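You operate a simulated robot arm through the tools that you are given. There is no shell and no other tool.

You are at the controls of a simulated robot arm. One attempt, no reset.

JOB
Move the tester's bobbin to the light box and switch the light on.
Fine: stand it on the middle of the glass; shut the tester lid again and switch the tester off. Set down upright: bobbin. Where these are worked on the way, their far stop is far enough and under half their travel is too little: tester lid.
Where things are to end (x, y in the base frame): bobbin within 30 mm of [360, -180].

The check looks at the end state, three seconds after you hand in, the way a careful person would. Anything else that was tipped, shoved, dropped, spilled or broken makes it a failure. A push-on lid holds only when it is set on centred and level and pressed home; a screw cap is set on level and turned clockwise until tight.

ROBOT AND FRAMES
A 7-joint arm with a two-finger parallel gripper, fixed in place. Base frame: the origin is at the foot of the arm, x ahead of it, y to its left, z up; the work surface is at about z = 0. Readings come in mm, rad, newtons and seconds.
With the tool pointing down near the work surface it reaches from about 240 to 620 mm from the base axis. Its first joint turns from -1.152 to 1.152 rad. Payload 2.6 kg.
The tool frame sits at the grasp point between the pads (the TCP): z along the fingers, y along the line on which they close. The tips reach 30 mm beyond it. Largest opening 94 mm; finger width 28, thickness 10; the body of the gripper, 50 by 96 mm, starts 55 mm behind the TCP.
Orientation is that of the tool frame in the base frame, as a unit quaternion [x, y, z, w]. With the fingers straight down and closing along the base's y, the tool's x points along the base's -x, its y along +y and its z along -z.

CONTROLS
- The arm moves only by the tool step_arm. Its arguments are lists of equal length, an entry for each row: "hand": the finger opening in mm, from 0 to 94; "translation": the shift along the tool's x, y, z in mm, a list of three; "angular": the turn, a rotation vector about the tool's x, y, z in rad, a list of three. In form: {"hand": [hand, ...], "translation": [[dx, dy, dz], ...], "angular": [[rx, ry, rz], ...]}. A call has 1 to 20 rows; each row is the pose to reach, as a shift and turn from the pose commanded when the call began, along the tool's axes at that moment. Rows are played at 5 a second. More than 50 mm and 0.15 rad between two rows, or a gripper value outside its range, and nothing of the call is played. A pose out of reach is approached as far as the arm can. The call stops where the force on the tool passes 80 N (or 10 N more than at its start, if that is more) or the arm is blocked; 0.2 s more then pass. Each finger travels about 72 mm/s and halts on what it meets, pressing with about 29 N; the grip force reading is that of the motor and also rises with nothing between the fingers. The clock runs only during rows and for 0.2 s after the last one: add rows that repeat a pose to give the fingers time. The reply holds the time, the measured pose of the TCP, the force on the tool along the base axes, the opening and the grip force, in the units named above and with some noise, with the torque about the TCP (base axes, N m) and any sound that the robot's microphone picked up.
- Cameras (640 x 400 px; columns grow to the right, rows downward): "scene" is fixed at [51.2, 458, 552.2]; the picture's right is [-0.51, -0.86, 0.00], its down [-0.59, 0.34, -0.73] and it looks along [0.63, -0.37, -0.68] (base axes); focal length 307 px, centre (320, 200). "wrist" rides on the gripper at [76, 14, -102] in the tool frame; the picture's right is [-0.18, 0.98, 0.00], its down [-0.75, -0.14, -0.64] and it looks along [-0.63, -0.12, 0.77] (tool axes); focal length 243 px, centre (320, 200). There is no depth. A picture from a camera that has moved, and an enlarged one, comes with that camera's place and axes in the base frame and with its lens.
- camera(camera): a new picture of that camera. No time passes.
- enlarge(camera, box): a new picture of the part [left, top, right, bottom] of that camera's present view, enlarged. No time passes.
- job_done(): hands the job in; it is judged then, once.

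Nothing tells you positions but the pictures and the camera data. Unless the task says otherwise, let go and move clear before handing in.

The tools are called after "Call:" as name(argument=value, ...) on one line, values as JSON. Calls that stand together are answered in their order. step_arm: Moves the arm, as the interface text tells. Its arguments: {"type":"object","properties":{"hand":{"type":"array","items":{"type":"number"}},"translation":{"type":"array","items":{"type":"array","items":{"type":"number"}}},"angular":{"type":"array","items":{"type":"array","items":{"type":"number"}}}},"required":["hand","translation","angular"]} The other tools are called the same way: camera (camera) takes a picture; enlarge (camera, box) takes an enlarged picture of a part of a camera's view; job_done () hands the job in.

At the start:

```text
clock: 0.0
tool_pos: [372.2, -15.8, 305.1]
tool_rot: [0.001, 1.0, 0.001, 0.0]
contact_force: [-0.6, 0.9, 0.8]
moment: [0.0, 0.01, -0.02]
width: 94.3
finger_force: 0.0
```

scene: 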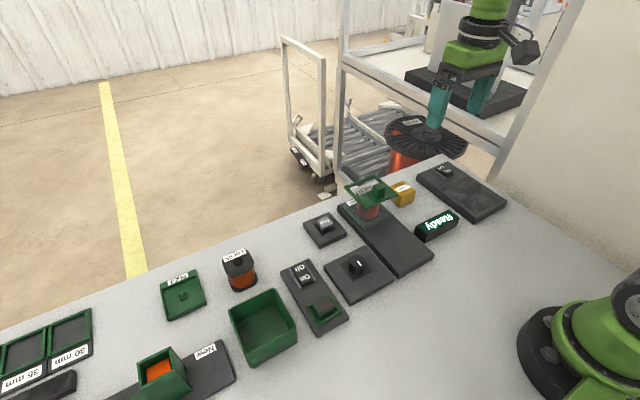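
wrist: 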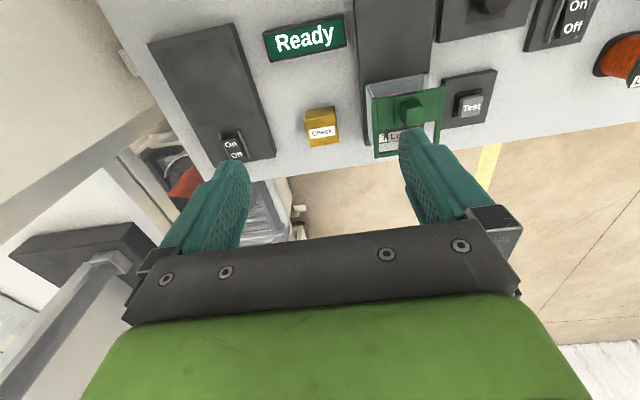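

I see a bench with several devices; I'll take enlarged views to identify the tester, its lid, the bobbin, and the light box.

Call:
enlarge(camera="scene", box=[300, 150, 520, 290])

Call:
enlarge(camera="scene", box=[140, 220, 360, 400])

Call:
enlarge(camera="wrist", box=[140, 0, 640, 200])

Call:
enlarge(camera="scene", box=[0, 260, 240, 400])

```text
2.86 times, centred on (410, 220) of scene
camera zoom: at [51.2, 458.0, 552.2], right [-0.51, -0.86, 0.0], down [-0.59, 0.34, -0.73], along [0.63, -0.37, -0.68], focal length 878 px, centre (63, 143)
```

zoom: 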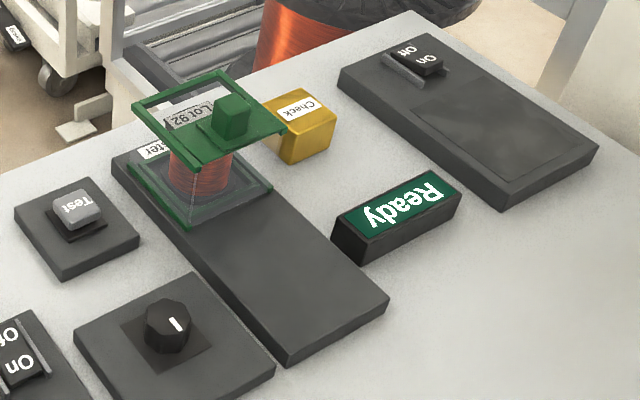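

```text
2.22 times, centred on (250, 310) of scene
camera zoom: at [51.2, 458.0, 552.2], right [-0.51, -0.86, 0.0], down [-0.59, 0.34, -0.73], along [0.63, -0.37, -0.68], focal length 683 px, centre (476, -44)
```

zoom: 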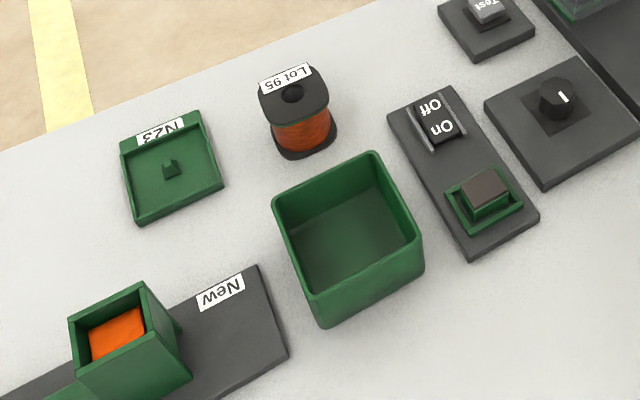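

```text
1.28 times, centred on (390, 100) of wrist
camera zoom: at [294.9, -0.6, 407.6], right [0.18, 0.98, 0.0], down [0.75, -0.14, 0.64], along [0.63, -0.12, -0.77], focal length 311 px, centre (230, 328)
```

zoom: 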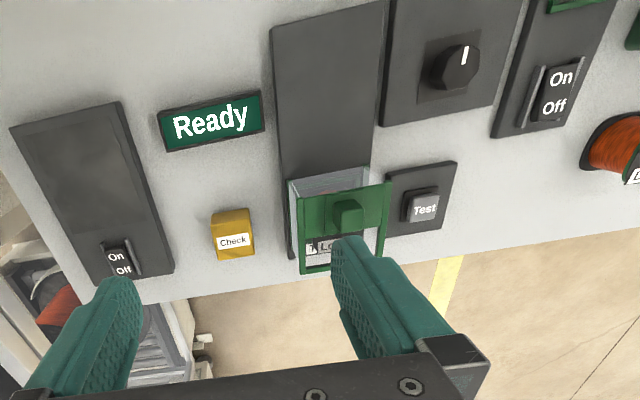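

```text
2.67 times, centred on (120, 330) of scene
camera zoom: at [51.2, 458.0, 552.2], right [-0.51, -0.86, 0.0], down [-0.59, 0.34, -0.73], along [0.63, -0.37, -0.68], focal length 819 px, centre (853, -147)
```

zoom: 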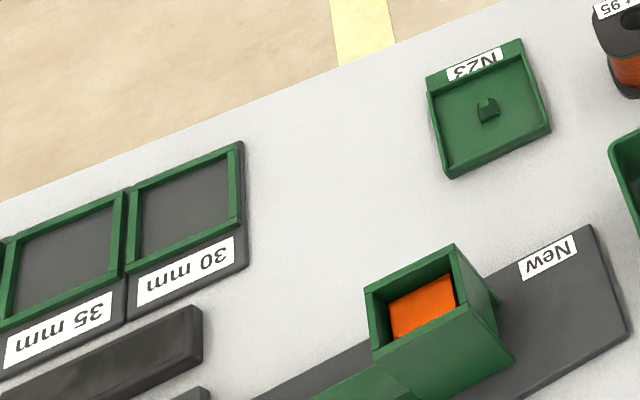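

The light box (On/Off at its far end) sits around x 300–500, y −235…−115, and the tester is the long base around x 270–510, y 40–140 with a green lid at about z 88. I'll move the wrist camera for a closer look at the tester, its lid and its controls.

Call:
step_arm(hand=[94, 94, 94, 94, 94], translation=[[18, 27, 14], [36, 54, 28], [54, 80, 42], [72, 106, 55], [72, 106, 55]], angular=[[0, 0, 0], [0, 0, 0], [0, 0, 0], [0, 0, 0], [0, 0, 0]])

Call:
camera(camera="wrist")

Call:
camera(camera="scene")

```text
clock: 1.2
tool_pos: [302.8, 93.6, 250.3]
tool_rot: [0.0, 1.0, 0.0, 0.0]
contact_force: [-0.3, -0.4, 0.4]
moment: [0.02, 0.02, -0.02]
width: 94.2
finger_force: 0.0
```

```text
taken
camera wrist: at [224.2, 108.1, 352.9], right [0.18, 0.98, 0.0], down [0.75, -0.14, 0.64], along [0.63, -0.12, -0.77], focal length 243 px, centre (320, 200)
```

wrist: 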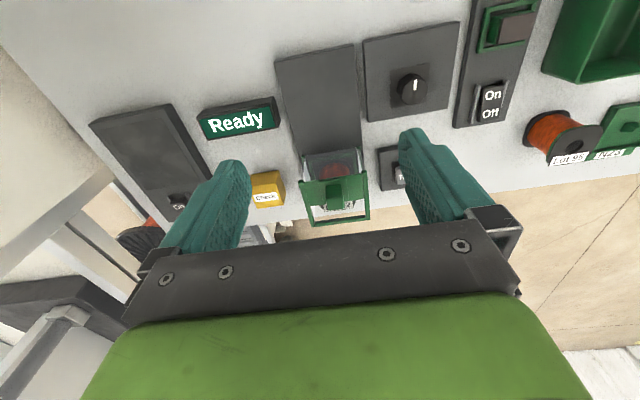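

```text
taken
```

scene: 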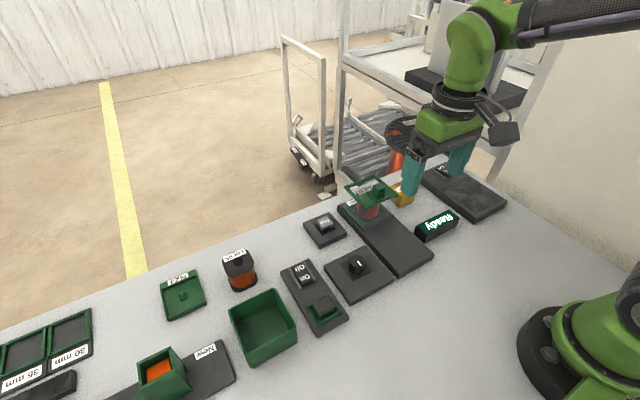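

Call:
enlarge(camera="wrist", box=[260, 30, 420, 230])

Call:
enlarge(camera="scene", box=[330, 160, 430, 240])

Call:
enlarge(camera="wrist", box=[360, 0, 560, 180])

```text
2.00 times, centred on (340, 130) of wrist
camera zoom: at [224.2, 108.1, 352.9], right [0.18, 0.98, 0.0], down [0.75, -0.14, 0.64], along [0.63, -0.12, -0.77], focal length 485 px, centre (280, 340)
```

zoom: 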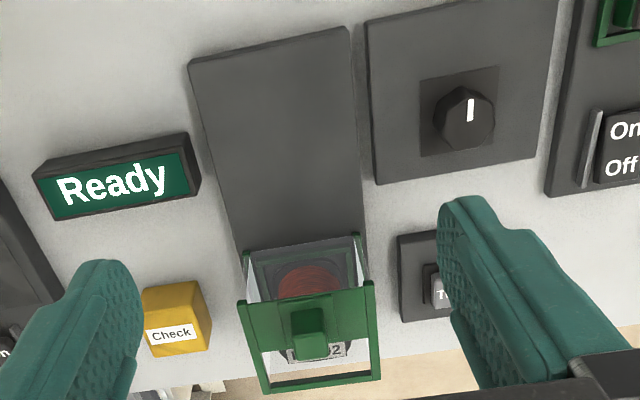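

```text
5.00 times, centred on (380, 200) of scene
camera zoom: at [51.2, 458.0, 552.2], right [-0.51, -0.86, 0.0], down [-0.59, 0.34, -0.73], along [0.63, -0.37, -0.68], focal length 1536 px, centre (20, 200)
```

zoom: 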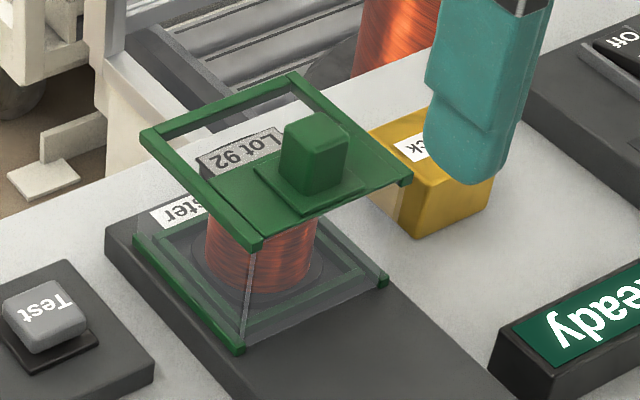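

```text
2.22 times, centred on (460, 90) of wrist
camera zoom: at [224.2, 108.1, 352.9], right [0.18, 0.98, 0.0], down [0.75, -0.14, 0.64], along [0.63, -0.12, -0.77], focal length 539 px, centre (9, 444)
```

zoom: 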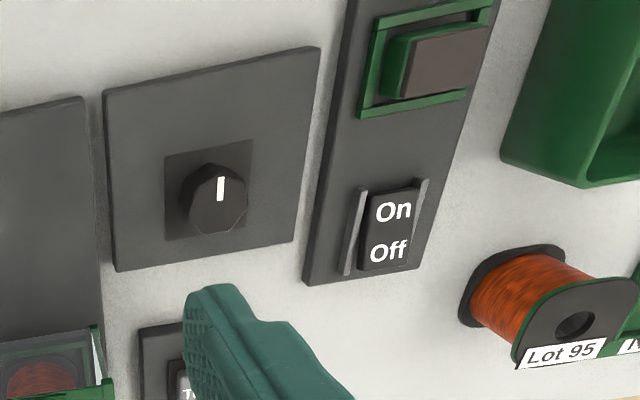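

The tester chamber is glass-sided with a green lid whose knob sits at its near half; I need to know how it opens. I'll tilt the gripper to get a low, frontal view.

Call:
step_arm(hand=[94, 94, 94, 94, 94, 94], translation=[[0, 0, 20], [0, 0, 40], [-5, 0, 60], [-10, 0, 80], [-12, 0, 95], [-12, 0, 95]], angular=[[0, -0.12, 0], [0, -0.24, 0], [0, -0.36, 0], [0, -0.48, 0], [0, -0.6, 0], [0, -0.6, 0]])

Call:
camera(camera="wrist")

Call:
enlarge(camera="wrist", box=[230, 80, 430, 240])

```text
clock: 2.6
tool_pos: [311.6, 90.0, 155.9]
tool_rot: [0.0, 0.955, 0.0, 0.295]
contact_force: [0.0, 0.0, 0.2]
moment: [0.0, 0.01, -0.01]
width: 94.1
finger_force: 0.1
```

```text
taken
camera wrist: at [189.8, 104.2, 197.1], right [0.15, 0.98, 0.1], down [0.26, -0.14, 0.96], along [0.95, -0.12, -0.28], focal length 243 px, centre (320, 200)
```

wrist: 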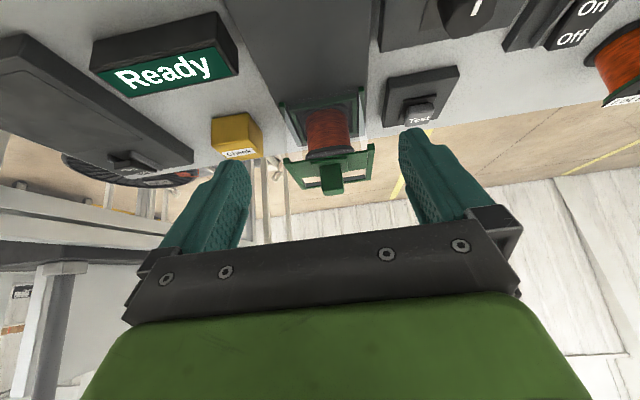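

```text
2.50 times, centred on (330, 160) of wrist
camera zoom: at [189.8, 104.2, 197.1], right [0.15, 0.98, 0.1], down [0.26, -0.14, 0.96], along [0.95, -0.12, -0.28], focal length 606 px, centre (295, 300)
```

zoom: 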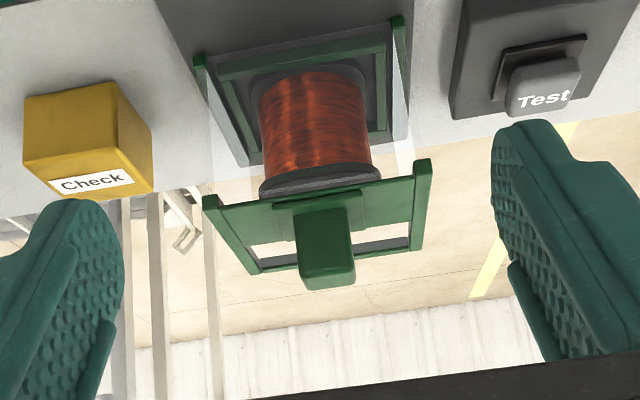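

The chamber looks like a hood with runner rails at both sides and open ends, probably sliding along the long base toward the robot. I'll zoom in more before touching it.

Call:
enlarge(camera="scene", box=[335, 165, 415, 215])

Call:
enlarge(camera="wrist", box=[270, 80, 390, 155])

Call:
camera(camera="scene")

```text
8.00 times, centred on (375, 190) of scene
camera zoom: at [51.2, 458.0, 552.2], right [-0.51, -0.86, 0.0], down [-0.59, 0.34, -0.73], along [0.63, -0.37, -0.68], focal length 2458 px, centre (-120, 280)
```

zoom: 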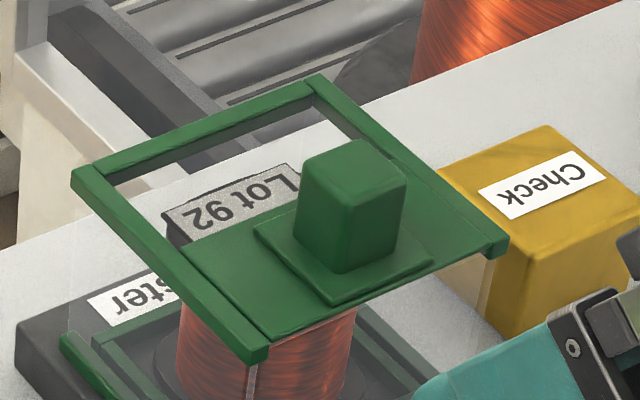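

```text
5.33 times, centred on (330, 118) of wrist
camera zoom: at [189.8, 104.2, 197.1], right [0.15, 0.98, 0.1], down [0.26, -0.14, 0.96], along [0.95, -0.12, -0.28], focal length 1294 px, centre (267, 640)
```

zoom: 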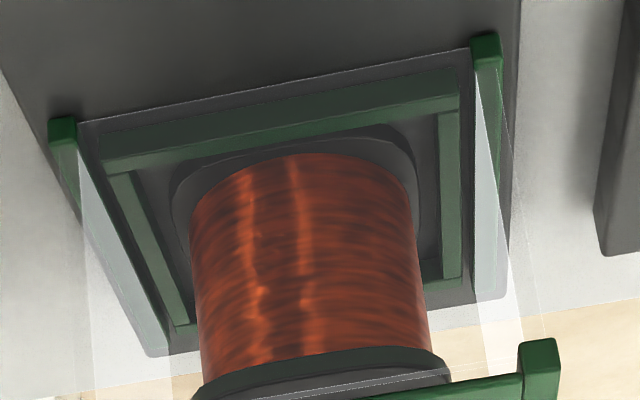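

```text
taken
```

scene: 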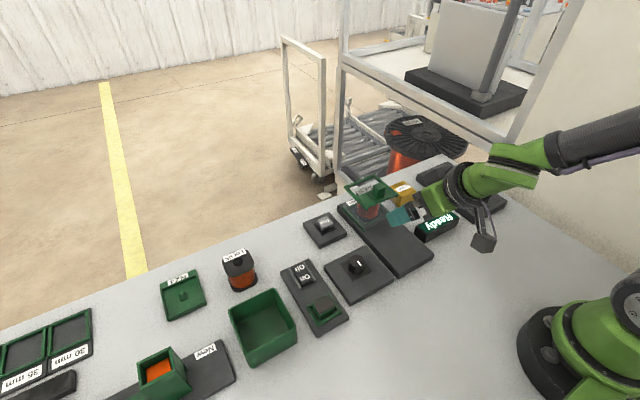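

The hood lid top is at about z 92 with a knob near (421, 90), z 96–122. I'll straighten the tool and hover above the knob to check alignment.

Call:
step_arm(hand=[94, 94, 94, 94, 94, 94, 70], translation=[[-12.4, 0, -18.2], [-24.9, 0, -36.4], [-49.65, 0, -19.4], [-74.4, 0, -2.5], [-99.2, 0, 14.5], [-115.2, 0, 25.4], [-115.2, 0, 25.4]], angular=[[0, 0.12, 0], [0, 0.24, 0], [0, 0.36, 0], [0, 0.48, 0], [0, 0.6, 0], [0, 0.6, 0], [0, 0.6, 0]])

Call:
camera(camera="wrist")

Call:
camera(camera="scene")

```text
clock: 4.2
tool_pos: [423.6, 90.7, 200.2]
tool_rot: [0.0, 1.0, 0.0, 0.0]
contact_force: [0.4, 0.1, -1.1]
moment: [0.0, 0.01, 0.01]
width: 70.0
finger_force: 0.0
```

```text
taken
camera wrist: at [346.4, 105.6, 303.8], right [0.18, 0.98, 0.0], down [0.75, -0.14, 0.64], along [0.63, -0.12, -0.77], focal length 243 px, centre (320, 200)
```

wrist: 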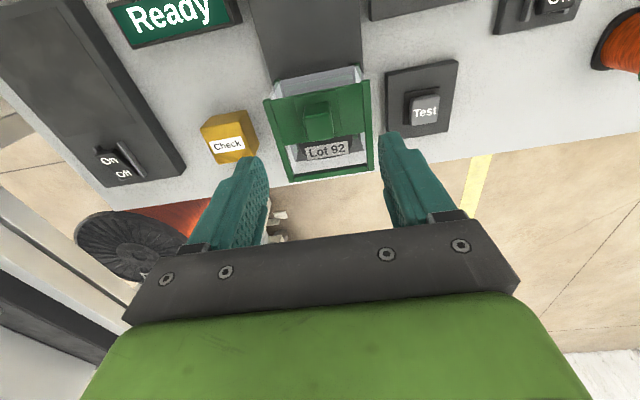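

```text
taken
```

scene: 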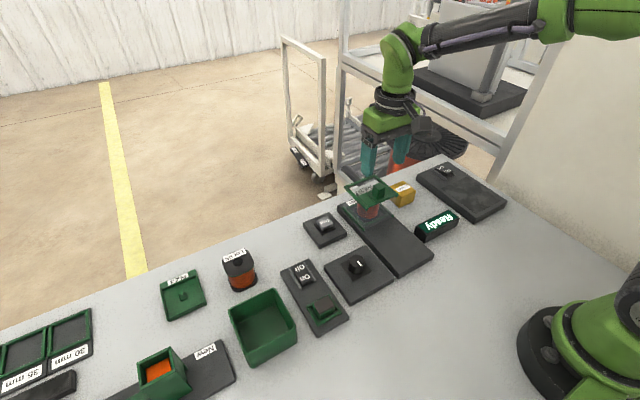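

Call:
enlarge(camera="wrist", box=[250, 60, 390, 190])

```text
3.08 times, centred on (320, 125) of wrist
camera zoom: at [346.4, 105.6, 303.8], right [0.18, 0.98, 0.0], down [0.75, -0.14, 0.64], along [0.63, -0.12, -0.77], focal length 746 px, centre (320, 431)
```

zoom: 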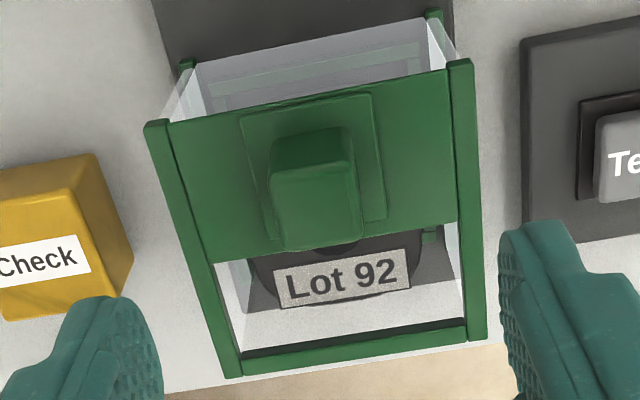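

The knob is centred under the TCP. I'll narrow the fingers to 40 mm and descend to about z 130 so the tips pass the knob sides, then close gently.

Call:
step_arm(hand=[55, 40, 40, 40, 40], translation=[[0, 0, 15], [0, 0, 35], [0, 0, 55], [0, 0, 68], [0, 0, 68]], angular=[[0, 0, 0], [0, 0, 0], [0, 0, 0], [0, 0, 0], [0, 0, 0]])

Call:
enlarge(camera="wrist", box=[220, 60, 420, 230])

Call:
enlarge(camera="scene", box=[335, 140, 435, 220])

```text
clock: 5.4
tool_pos: [418.5, 91.3, 132.0]
tool_rot: [0.0, 1.0, 0.001, 0.001]
contact_force: [1.3, 0.6, 0.4]
moment: [0.0, -0.04, 0.01]
width: 40.2
finger_force: 0.0
```

```text
2.35 times, centred on (320, 145) of wrist
camera zoom: at [342.6, 105.4, 234.3], right [0.18, 0.98, 0.0], down [0.75, -0.14, 0.64], along [0.63, -0.12, -0.77], focal length 571 px, centre (320, 329)
```

zoom: 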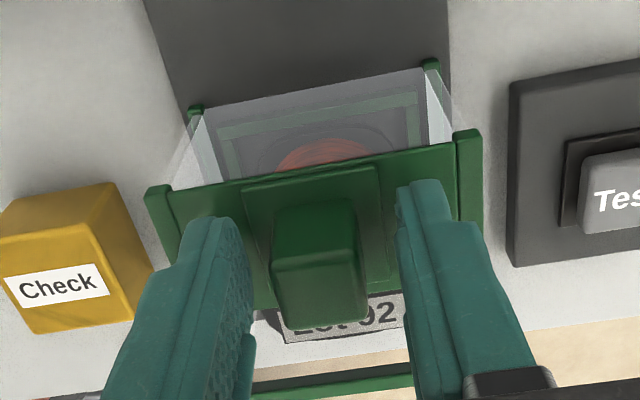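

```text
5.00 times, centred on (385, 180) of scene
camera zoom: at [51.2, 458.0, 552.2], right [-0.51, -0.86, 0.0], down [-0.59, 0.34, -0.73], along [0.63, -0.37, -0.68], focal length 1536 px, centre (-5, 300)
```

zoom: 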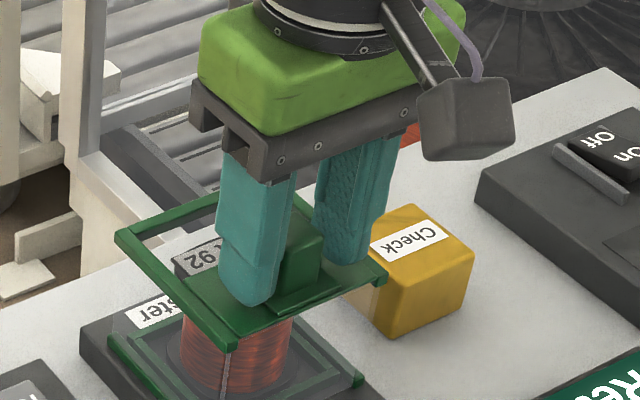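

The fingers straddle the knob. Closing on it now.

Call:
step_arm(hand=[20, 10, 10, 10], translation=[[0, 0, 0], [0, 0, 0], [0, 0, 0], [0, 0, 0]], angular=[[0, 0, 0], [0, 0, 0], [0, 0, 0], [0, 0, 0]])

Call:
enlarge(camera="wrist", box=[220, 60, 420, 230])

```text
clock: 6.4
tool_pos: [419.7, 89.7, 132.8]
tool_rot: [0.001, 1.0, -0.001, 0.0]
contact_force: [-0.6, -6.6, -2.4]
moment: [0.01, 0.01, 0.11]
width: 21.7
finger_force: 44.8
```

```text
2.35 times, centred on (320, 145) of wrist
camera zoom: at [342.7, 104.7, 234.4], right [0.19, 0.98, 0.0], down [0.75, -0.14, 0.64], along [0.63, -0.12, -0.77], focal length 571 px, centre (320, 329)
```

zoom: 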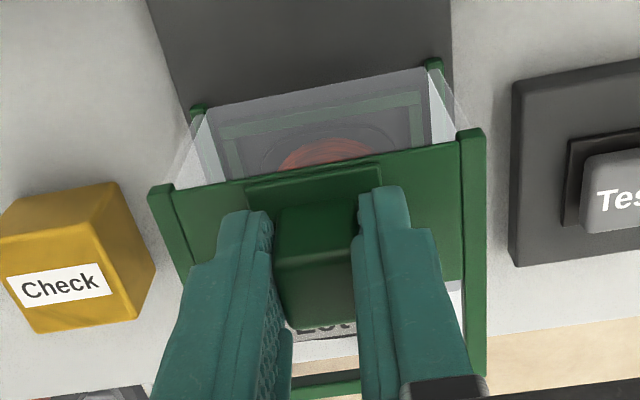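

Gripped (21.7 mm). I'll test a gentle pull toward the robot (−x) by 8 mm.

Call:
step_arm(hand=[10, 10, 10], translation=[[3, -0.5, 0], [6, -1, 0], [8, -1, 0]], angular=[[0, 0, 0], [0, 0, 0], [0, 0, 0]])

Call:
enlarge(camera="scene", box=[335, 140, 435, 220])

```text
clock: 7.2
tool_pos: [412.4, 90.2, 132.1]
tool_rot: [0.0, 1.0, 0.0, 0.0]
contact_force: [3.0, -1.8, -14.4]
moment: [-0.01, -1.0, -0.38]
width: 22.0
finger_force: 44.8
```

```text
5.00 times, centred on (385, 180) of scene
camera zoom: at [51.2, 458.0, 552.2], right [-0.51, -0.86, 0.0], down [-0.59, 0.34, -0.73], along [0.63, -0.37, -0.68], focal length 1536 px, centre (-5, 300)
```

zoom: 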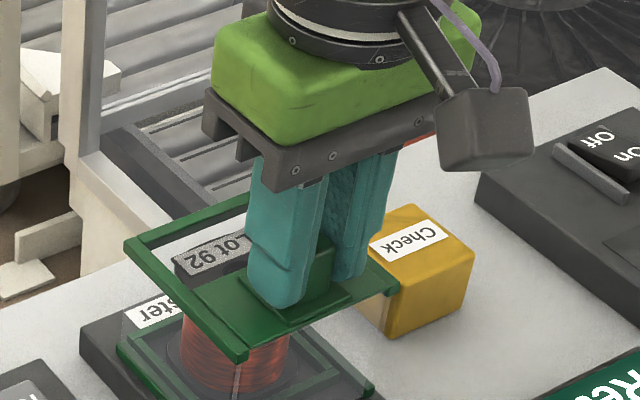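

The hood slides toward the robot as expected. I'll keep pulling it in steps.

Call:
step_arm(hand=[10, 10, 10, 10, 10, 10, 10, 10], translation=[[8, 0, 0], [18, 0, 0], [28, 0, 0], [38, 0, 0], [48, 0, 0], [58, 0, 0], [68, 0, 0], [74, 0, 0]], angular=[[0, 0, 0], [0, 0, 0], [0, 0, 0], [0, 0, 0], [0, 0, 0], [0, 0, 0], [0, 0, 0], [0, 0, 0]])

Call:
camera(camera="scene")

Call:
camera(camera="wrist")

```text
clock: 9.0
tool_pos: [338.5, 89.0, 131.7]
tool_rot: [0.0, 1.0, 0.002, 0.0]
contact_force: [2.4, -4.9, 9.2]
moment: [-0.25, 0.93, 0.0]
width: 21.7
finger_force: 45.0
```

```text
taken
```

scene: 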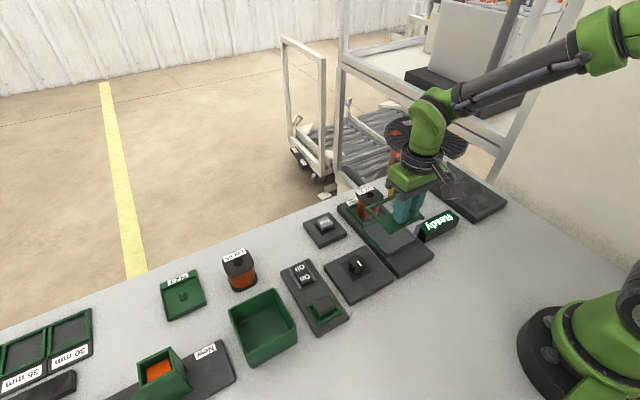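

```text
taken
camera wrist: at [261.3, 104.4, 234.3], right [0.18, 0.98, 0.0], down [0.75, -0.14, 0.64], along [0.63, -0.12, -0.77], focal length 243 px, centre (320, 200)
```

wrist: 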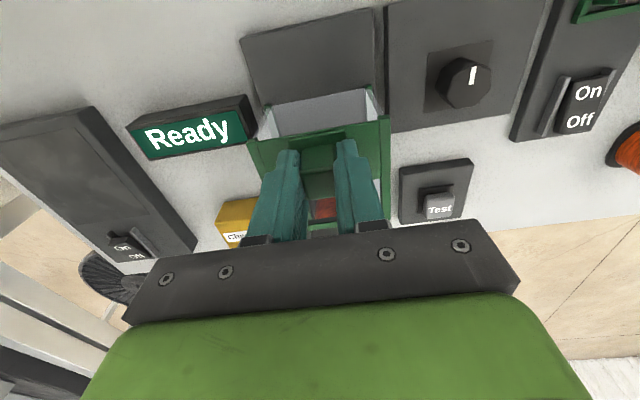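

The hood has moved about 82 mm. I'll continue gently toward its far stop.

Call:
step_arm(hand=[10, 10, 10, 10, 10], translation=[[5, 0, 0], [10, 0, 0], [15, 0, 0], [20, 0, 0], [24, 0, 0]], angular=[[0, 0, 0], [0, 0, 0], [0, 0, 0], [0, 0, 0], [0, 0, 0]])

Call:
enlarge(camera="scene", box=[325, 160, 455, 290])

```text
clock: 10.2
tool_pos: [315.7, 89.5, 132.0]
tool_rot: [-0.001, 1.0, 0.001, 0.002]
contact_force: [1.8, -0.5, 33.3]
moment: [-0.25, 0.64, -0.01]
width: 21.8
finger_force: 44.9
```

```text
3.08 times, centred on (390, 225) of scene
camera zoom: at [51.1, 458.0, 552.3], right [-0.51, -0.86, 0.0], down [-0.59, 0.34, -0.73], along [0.63, -0.37, -0.68], focal length 945 px, centre (105, 123)
```

zoom: 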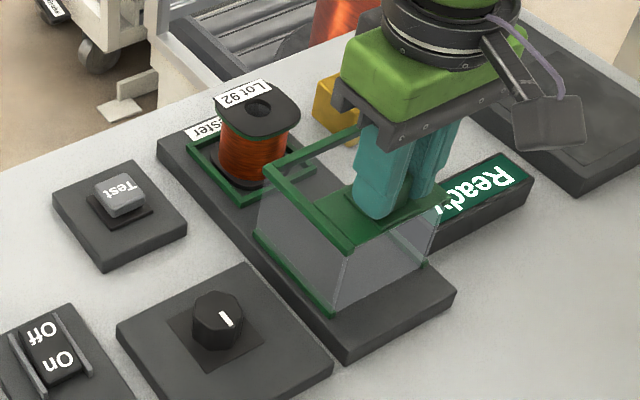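

The hood is pulled about 104 mm back and the "Lot 92" bobbin is fully exposed. I'll release the knob and rise.

Call:
step_arm(hand=[10, 30, 45, 45, 45, 45, 45], translation=[[0, 0, -1], [0, 0, -1], [0, 0, -1], [0, 0, -15], [0, 0, -40], [0, 0, -70], [0, 0, -70]], angular=[[0, 0, 0], [0, 0, 0], [0, 0, 0], [0, 0, 0], [0, 0, 0], [0, 0, 0], [0, 0, 0]])

Call:
camera(camera="wrist")

Call:
enlarge(camera="scene", box=[325, 170, 445, 290])

```text
clock: 11.8
tool_pos: [317.1, 90.2, 200.7]
tool_rot: [0.0, 1.0, 0.0, 0.0]
contact_force: [0.3, -0.2, 0.1]
moment: [0.01, -0.03, -0.01]
width: 45.1
finger_force: 0.0
```

```text
taken
camera wrist: at [240.6, 103.7, 303.2], right [0.18, 0.98, 0.0], down [0.75, -0.14, 0.64], along [0.63, -0.12, -0.77], focal length 243 px, centre (320, 200)
```

wrist: 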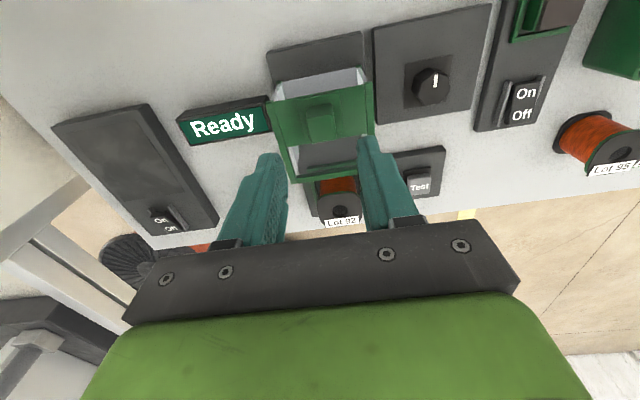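

```text
3.33 times, centred on (385, 230) of scene
camera zoom: at [51.2, 458.0, 552.2], right [-0.51, -0.86, 0.0], down [-0.59, 0.34, -0.73], along [0.63, -0.37, -0.68], focal length 1024 px, centre (103, 100)
```

zoom: 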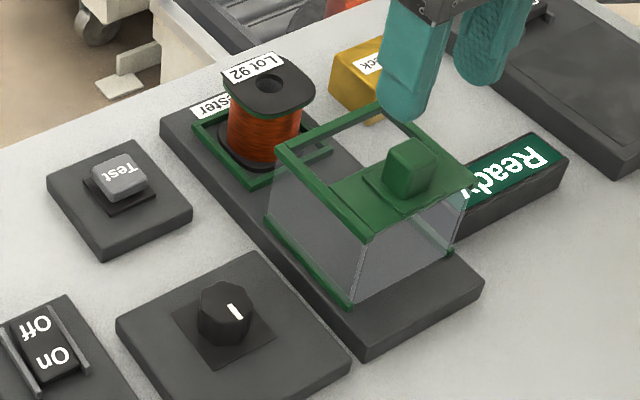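

The hood stays put. Next I'll hover over the bobbin near (447, 90) and check alignment.

Call:
step_arm(hand=[60, 80, 80, 80, 80], translation=[[-35, 0, 0], [-70, 0, 0], [-105, 0, 0], [-130, 0, 0], [-130, 0, 0]], angular=[[0, 0, 0], [0, 0, 0], [0, 0, 0], [0, 0, 0], [0, 0, 0]])

Call:
camera(camera="wrist")

Call:
enlarge(camera="wrist", box=[240, 50, 400, 180])

Call:
enlarge(camera="scene", box=[335, 165, 415, 245])

```text
clock: 13.0
tool_pos: [445.5, 89.2, 200.8]
tool_rot: [0.0, 1.0, 0.0, 0.0]
contact_force: [-0.3, 0.0, -0.5]
moment: [0.0, 0.03, -0.01]
width: 80.0
finger_force: 0.0
```

```text
taken
camera wrist: at [369.2, 104.6, 303.0], right [0.18, 0.98, 0.0], down [0.75, -0.14, 0.64], along [0.63, -0.12, -0.77], focal length 243 px, centre (320, 200)
```

wrist: 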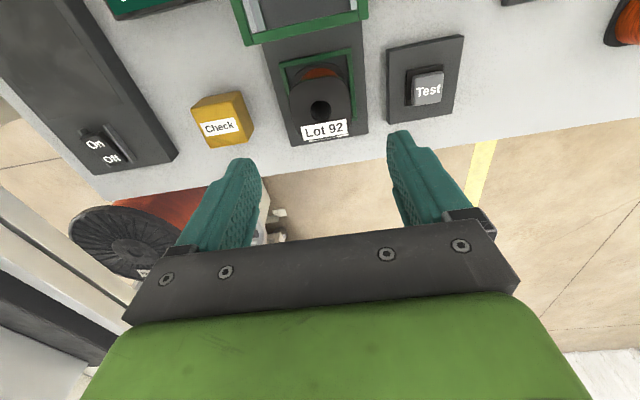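

```text
3.08 times, centred on (320, 115) of wrist
camera zoom: at [369.2, 104.6, 303.0], right [0.18, 0.98, 0.0], down [0.75, -0.14, 0.64], along [0.63, -0.12, -0.77], focal length 746 px, centre (320, 462)
```

zoom: 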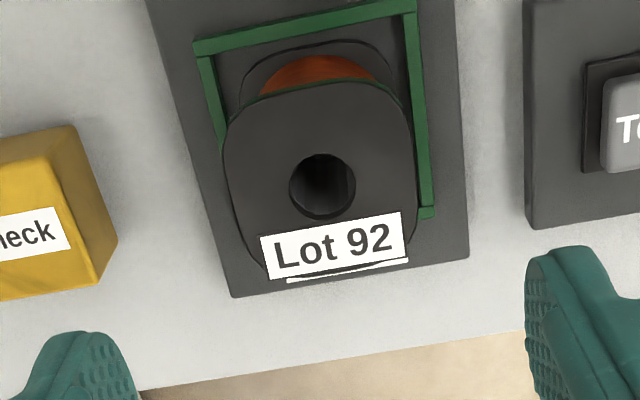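

```text
5.00 times, centred on (375, 205) of scene
camera zoom: at [51.2, 458.0, 552.2], right [-0.51, -0.86, 0.0], down [-0.59, 0.34, -0.73], along [0.63, -0.37, -0.68], focal length 1536 px, centre (45, 175)
```

zoom: 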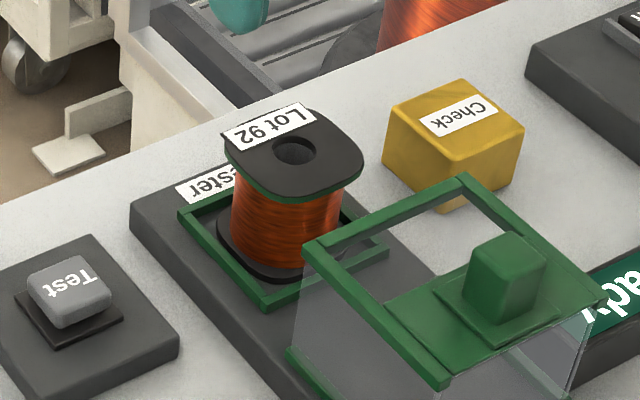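

The bobbin's hole is at about (448, 90), top at z≈78. I'll descend partway and re-check alignment before the final approach.

Call:
step_arm(hand=[76, 76, 76, 76], translation=[[-2, 0, 30], [-2, 0, 60], [-2, 0, 75], [-2, 0, 75]], angular=[[0, 0, 0], [0, 0, 0], [0, 0, 0], [0, 0, 0]])

Call:
camera(camera="wrist")

Call:
enlarge(camera="scene", box=[325, 145, 425, 235])

```text
clock: 14.0
tool_pos: [449.1, 90.6, 124.2]
tool_rot: [0.0, 1.0, 0.0, 0.001]
contact_force: [0.9, -0.3, -0.3]
moment: [0.01, -0.01, 0.02]
width: 76.1
finger_force: 0.1
```

```text
taken
camera wrist: at [371.3, 105.2, 227.6], right [0.18, 0.98, 0.0], down [0.75, -0.14, 0.64], along [0.63, -0.12, -0.77], focal length 243 px, centre (320, 200)
```

wrist: 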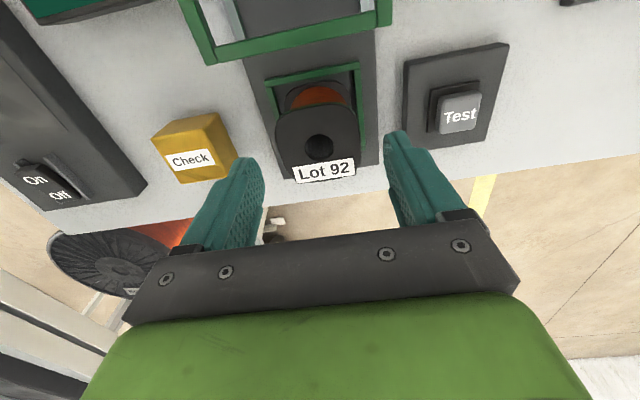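

```text
4.44 times, centred on (375, 190) of scene
camera zoom: at [51.2, 458.0, 552.2], right [-0.51, -0.86, 0.0], down [-0.59, 0.34, -0.73], along [0.63, -0.37, -0.68], focal length 1365 px, centre (76, 244)
```

zoom: 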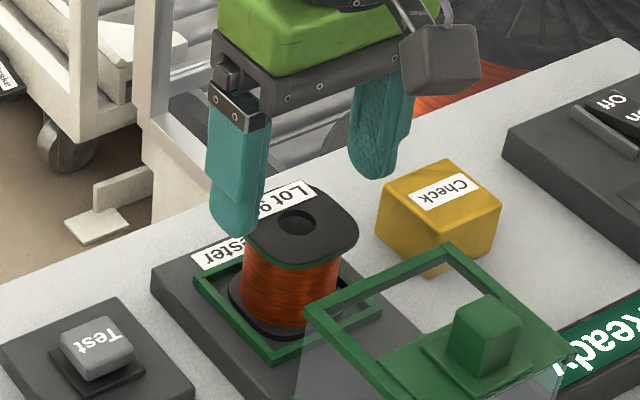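

Alignment is good. Descending to about z 70 so the pads straddle the top flange, then closing.

Call:
step_arm(hand=[76, 76, 76, 76], translation=[[-1, 0, 20], [-1, 0, 40], [-1, 0, 56], [-1, 0, 56]], angular=[[0, 0, 0], [0, 0, 0], [0, 0, 0], [0, 0, 0]])

Call:
camera(camera="wrist")

Call:
enlarge(camera="scene", box=[325, 145, 425, 235])

```text
clock: 15.0
tool_pos: [447.6, 90.5, 70.3]
tool_rot: [0.0, 1.0, 0.0, -0.001]
contact_force: [-0.2, 0.0, 0.4]
moment: [-0.01, -0.01, -0.01]
width: 76.3
finger_force: 0.0
```

```text
taken
camera wrist: at [370.6, 105.8, 173.1], right [0.18, 0.98, 0.0], down [0.75, -0.14, 0.64], along [0.63, -0.12, -0.77], focal length 243 px, centre (320, 200)
```

wrist: 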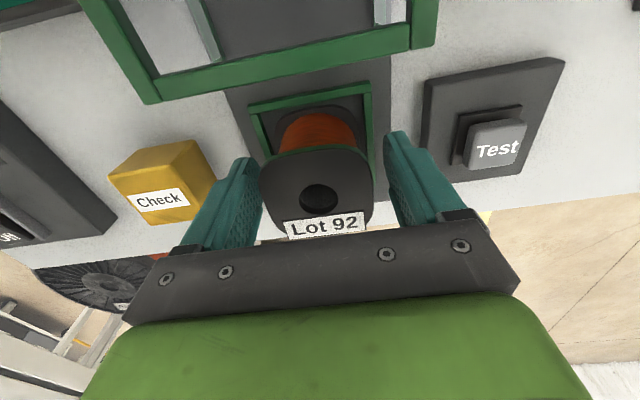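

```text
4.44 times, centred on (375, 190) of scene
camera zoom: at [51.2, 458.0, 552.2], right [-0.51, -0.86, 0.0], down [-0.59, 0.34, -0.73], along [0.63, -0.37, -0.68], focal length 1365 px, centre (76, 244)
```

zoom: 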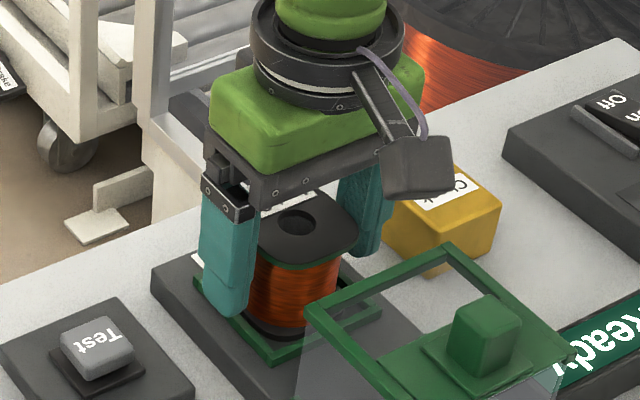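

Call:
step_arm(hand=[66, 58, 50, 50, 50], translation=[[0, 0, 0], [0, 0, 0], [0, 0, 0], [0, 0, 0], [0, 0, 0]], angular=[[0, 0, 0], [0, 0, 0], [0, 0, 0], [0, 0, 0], [0, 0, 0]])

Call:
camera(camera="wrist")

```text
clock: 16.2
tool_pos: [447.7, 90.4, 70.4]
tool_rot: [0.0, 1.0, 0.0, 0.0]
contact_force: [-0.3, -1.5, -0.7]
moment: [-0.05, -0.02, 0.0]
width: 59.4
finger_force: 28.8
```

```text
taken
camera wrist: at [370.7, 105.8, 173.3], right [0.18, 0.98, 0.0], down [0.75, -0.14, 0.64], along [0.63, -0.12, -0.77], focal length 243 px, centre (320, 200)
```

wrist: 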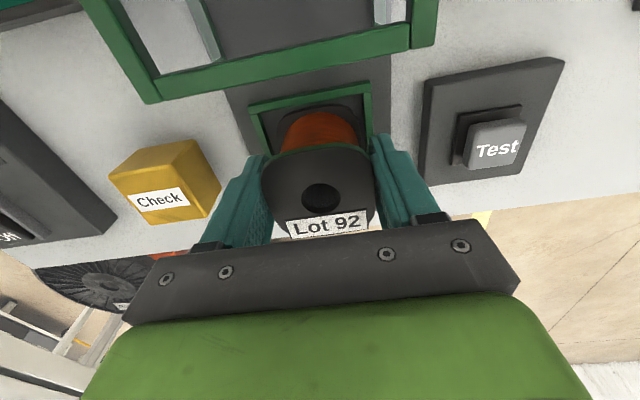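

The bobbin is gripped by its top flange (59.4 mm). Lifting straight up out of the nest.

Call:
step_arm(hand=[40, 40, 40, 40, 40, 40, 40], translation=[[0, 0, -2], [0, 0, -8], [0, 0, -20], [0, 0, -45], [0, 0, -75], [0, 0, -110], [0, 0, -110]], angular=[[0, 0, 0], [0, 0, 0], [0, 0, 0], [0, 0, 0], [0, 0, 0], [0, 0, 0], [0, 0, 0]])

Call:
camera(camera="wrist")

Call:
camera(camera="scene")

```text
clock: 17.8
tool_pos: [451.3, 89.4, 181.8]
tool_rot: [0.0, 1.0, 0.0, 0.001]
contact_force: [0.2, 0.4, -3.6]
moment: [0.03, -0.02, -0.03]
width: 59.3
finger_force: 29.5
```

```text
taken
camera wrist: at [375.1, 104.5, 284.8], right [0.18, 0.98, 0.0], down [0.75, -0.14, 0.64], along [0.63, -0.12, -0.77], focal length 243 px, centre (320, 200)
```

wrist: 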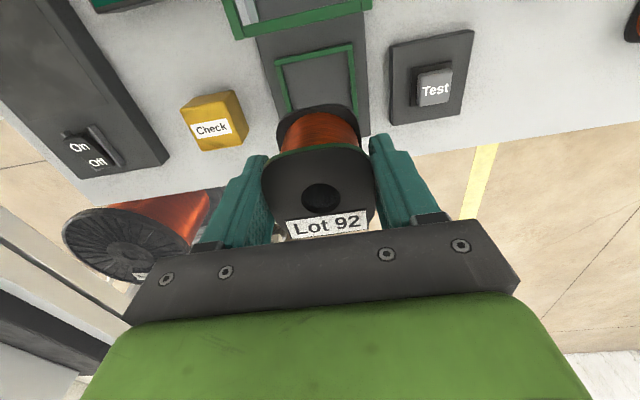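

```text
taken
```

scene: 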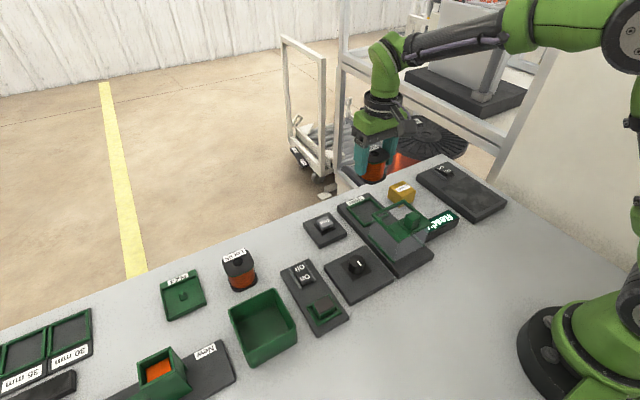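

The bobbin is out, hanging level. Now carrying it at z≈180 across to above (360, −180).

Call:
step_arm(hand=[40, 40, 40, 40, 40, 40, 40, 40, 40, 40], translation=[[8, -25, 0], [18, -54, 0], [29, -88, 0], [40, -122, 0], [51, -156, 0], [63, -190, 0], [74, -224, 0], [84, -252, 0], [90, -270, 0], [90, -270, 0]], angular=[[0, 0, 0], [0, 0, 0], [0, 0, 0], [0, 0, 0], [0, 0, 0], [0, 0, 0], [0, 0, 0], [0, 0, 0], [0, 0, 0], [0, 0, 0]])

Call:
camera(camera="wrist")

Call:
enlarge(camera="scene", box=[400, 120, 540, 260])

```text
clock: 20.0
tool_pos: [358.6, -178.7, 180.8]
tool_rot: [0.0, 1.0, 0.0, 0.0]
contact_force: [0.8, 0.4, -4.1]
moment: [0.02, 0.02, -0.02]
width: 59.4
finger_force: 29.3
```

```text
taken
camera wrist: at [281.4, -165.2, 283.8], right [0.18, 0.98, 0.0], down [0.75, -0.14, 0.64], along [0.63, -0.12, -0.77], focal length 243 px, centre (320, 200)
```

wrist: 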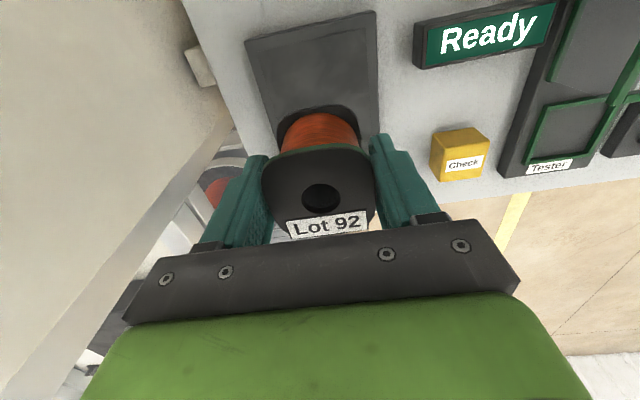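

```text
2.86 times, centred on (470, 190) of scene
camera zoom: at [51.2, 458.0, 552.2], right [-0.51, -0.86, 0.0], down [-0.59, 0.34, -0.73], along [0.63, -0.37, -0.68], focal length 878 px, centre (-109, 229)
```

zoom: 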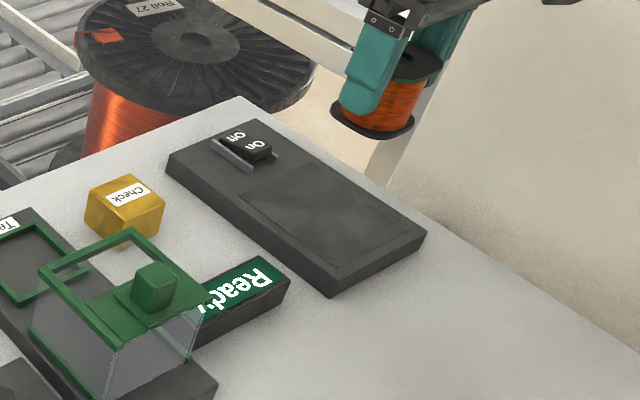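

The bobbin is above the light box glass. I'll descend partway and check.

Call:
step_arm(hand=[40, 40, 40, 40, 40], translation=[[0, 0, 30], [0, 0, 60], [0, 0, 85], [0, 0, 100], [0, 0, 100]], angular=[[0, 0, 0], [0, 0, 0], [0, 0, 0], [0, 0, 0], [0, 0, 0]])

Call:
camera(camera="wrist")

Call:
enlarge(camera="scene", box=[410, 140, 530, 240])

```text
clock: 21.2
tool_pos: [358.4, -178.4, 81.3]
tool_rot: [0.0, 1.0, -0.001, 0.0]
contact_force: [0.2, -0.3, -4.0]
moment: [0.0, 0.02, -0.01]
width: 59.1
finger_force: 29.4
```

```text
taken
camera wrist: at [281.5, -164.7, 184.2], right [0.18, 0.98, 0.0], down [0.75, -0.14, 0.64], along [0.63, -0.12, -0.77], focal length 243 px, centre (320, 200)
```

wrist: 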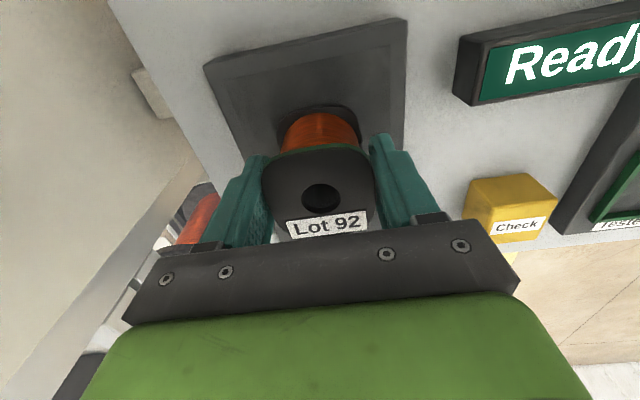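

```text
4.00 times, centred on (470, 190) of scene
camera zoom: at [51.2, 458.0, 552.2], right [-0.51, -0.86, 0.0], down [-0.59, 0.34, -0.73], along [0.63, -0.37, -0.68], focal length 1229 px, centre (-280, 240)
```

zoom: 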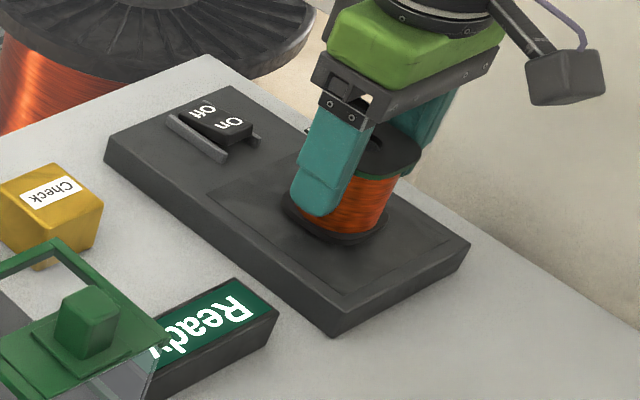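

Slightly above the glass and near its middle. Continuing down in small increments watching the force.

Call:
step_arm(hand=[40, 40, 40], translation=[[-1, -1, 2], [-1, -1, 4], [-1, -1, 5]], angular=[[0, 0, 0], [0, 0, 0], [0, 0, 0]])

```text
clock: 22.0
tool_pos: [360.5, -181.6, 74.8]
tool_rot: [0.0, 1.0, 0.0, 0.0]
contact_force: [-0.4, -0.5, -3.5]
moment: [0.02, 0.03, 0.0]
width: 59.4
finger_force: 28.5
```

Call:
step_arm(hand=[40, 40, 40], translation=[[0, 0, 1], [0, 0, 2], [0, 0, 3]], angular=[[0, 0, 0], [0, 0, 0], [0, 0, 0]])

Call:
enlarge(camera="scene", box=[440, 160, 510, 220])

```text
clock: 22.8
tool_pos: [360.3, -180.7, 73.0]
tool_rot: [-0.001, 1.0, 0.0, 0.001]
contact_force: [-6.6, 5.7, 27.2]
moment: [0.07, -0.36, 0.07]
width: 59.9
finger_force: 29.1
```

```text
6.67 times, centred on (475, 190) of scene
camera zoom: at [51.1, 458.1, 552.2], right [-0.51, -0.86, 0.0], down [-0.59, 0.34, -0.73], along [0.63, -0.37, -0.68], focal length 2048 px, centre (-713, 267)
```

zoom: 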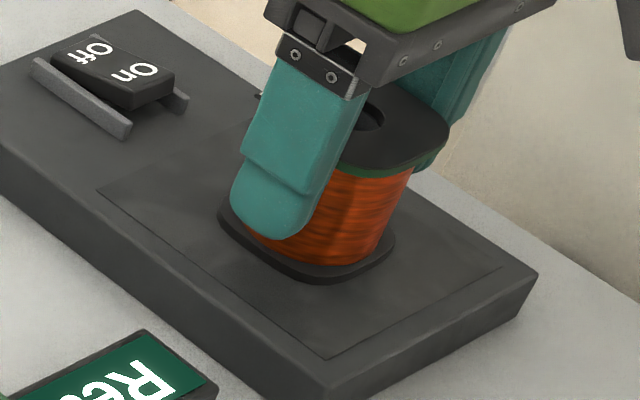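

The bobbin has touched the glass (27 N). I'll relieve a little and open the fingers.

Call:
step_arm(hand=[40, 40], translation=[[0, 0, -0.7], [0, 0, -0.7]], angular=[[0, 0, 0], [0, 0, 0]])

```text
clock: 23.4
tool_pos: [360.4, -182.7, 73.9]
tool_rot: [-0.001, 1.0, 0.001, 0.002]
contact_force: [-0.5, 5.7, 24.2]
moment: [0.05, -0.63, 0.01]
width: 59.2
finger_force: 28.8
```

Call:
step_arm(hand=[40, 40], translation=[[0, 0, -0.7], [0, 0, -0.7]], angular=[[0, 0, 0], [0, 0, 0]])

```text
clock: 24.0
tool_pos: [359.3, -180.9, 73.4]
tool_rot: [0.0, 1.0, 0.0, 0.0]
contact_force: [4.6, 0.1, 11.2]
moment: [-0.12, -0.65, 0.05]
width: 59.4
finger_force: 28.8
```

Call:
step_arm(hand=[62, 66, 72, 78, 78], translation=[[0, 0, 0], [0, 0, 0], [0, 0, 0], [0, 0, 0], [0, 0, 0]], angular=[[0, 0, 0], [0, 0, 0], [0, 0, 0], [0, 0, 0], [0, 0, 0]])

Call:
camera(camera="wrist")

Call:
enlarge(camera="scene", box=[440, 160, 510, 220])

```text
clock: 25.2
tool_pos: [357.7, -180.6, 74.5]
tool_rot: [0.0, 1.0, 0.0, 0.0]
contact_force: [-0.1, -0.1, 0.4]
moment: [0.0, 0.0, -0.02]
width: 77.7
finger_force: 0.0
```

```text
taken
camera wrist: at [281.9, -166.1, 176.6], right [0.18, 0.98, 0.0], down [0.75, -0.14, 0.64], along [0.63, -0.12, -0.77], focal length 243 px, centre (320, 200)
```

wrist: 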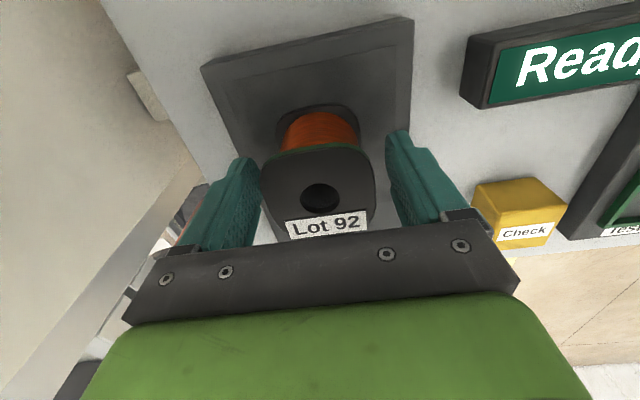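

```text
6.67 times, centred on (475, 190) of scene
camera zoom: at [51.2, 458.0, 552.2], right [-0.51, -0.86, 0.0], down [-0.59, 0.34, -0.73], along [0.63, -0.37, -0.68], focal length 2048 px, centre (-713, 267)
```

zoom: 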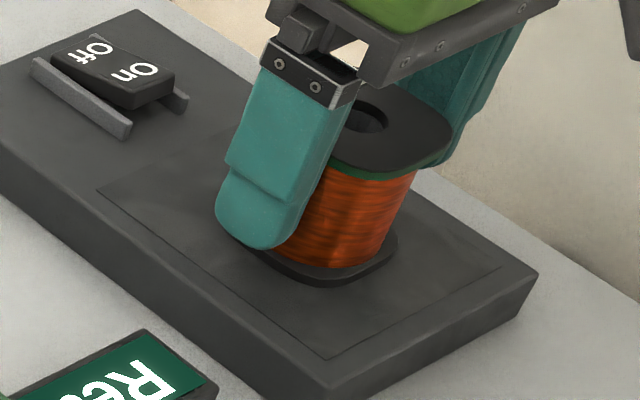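

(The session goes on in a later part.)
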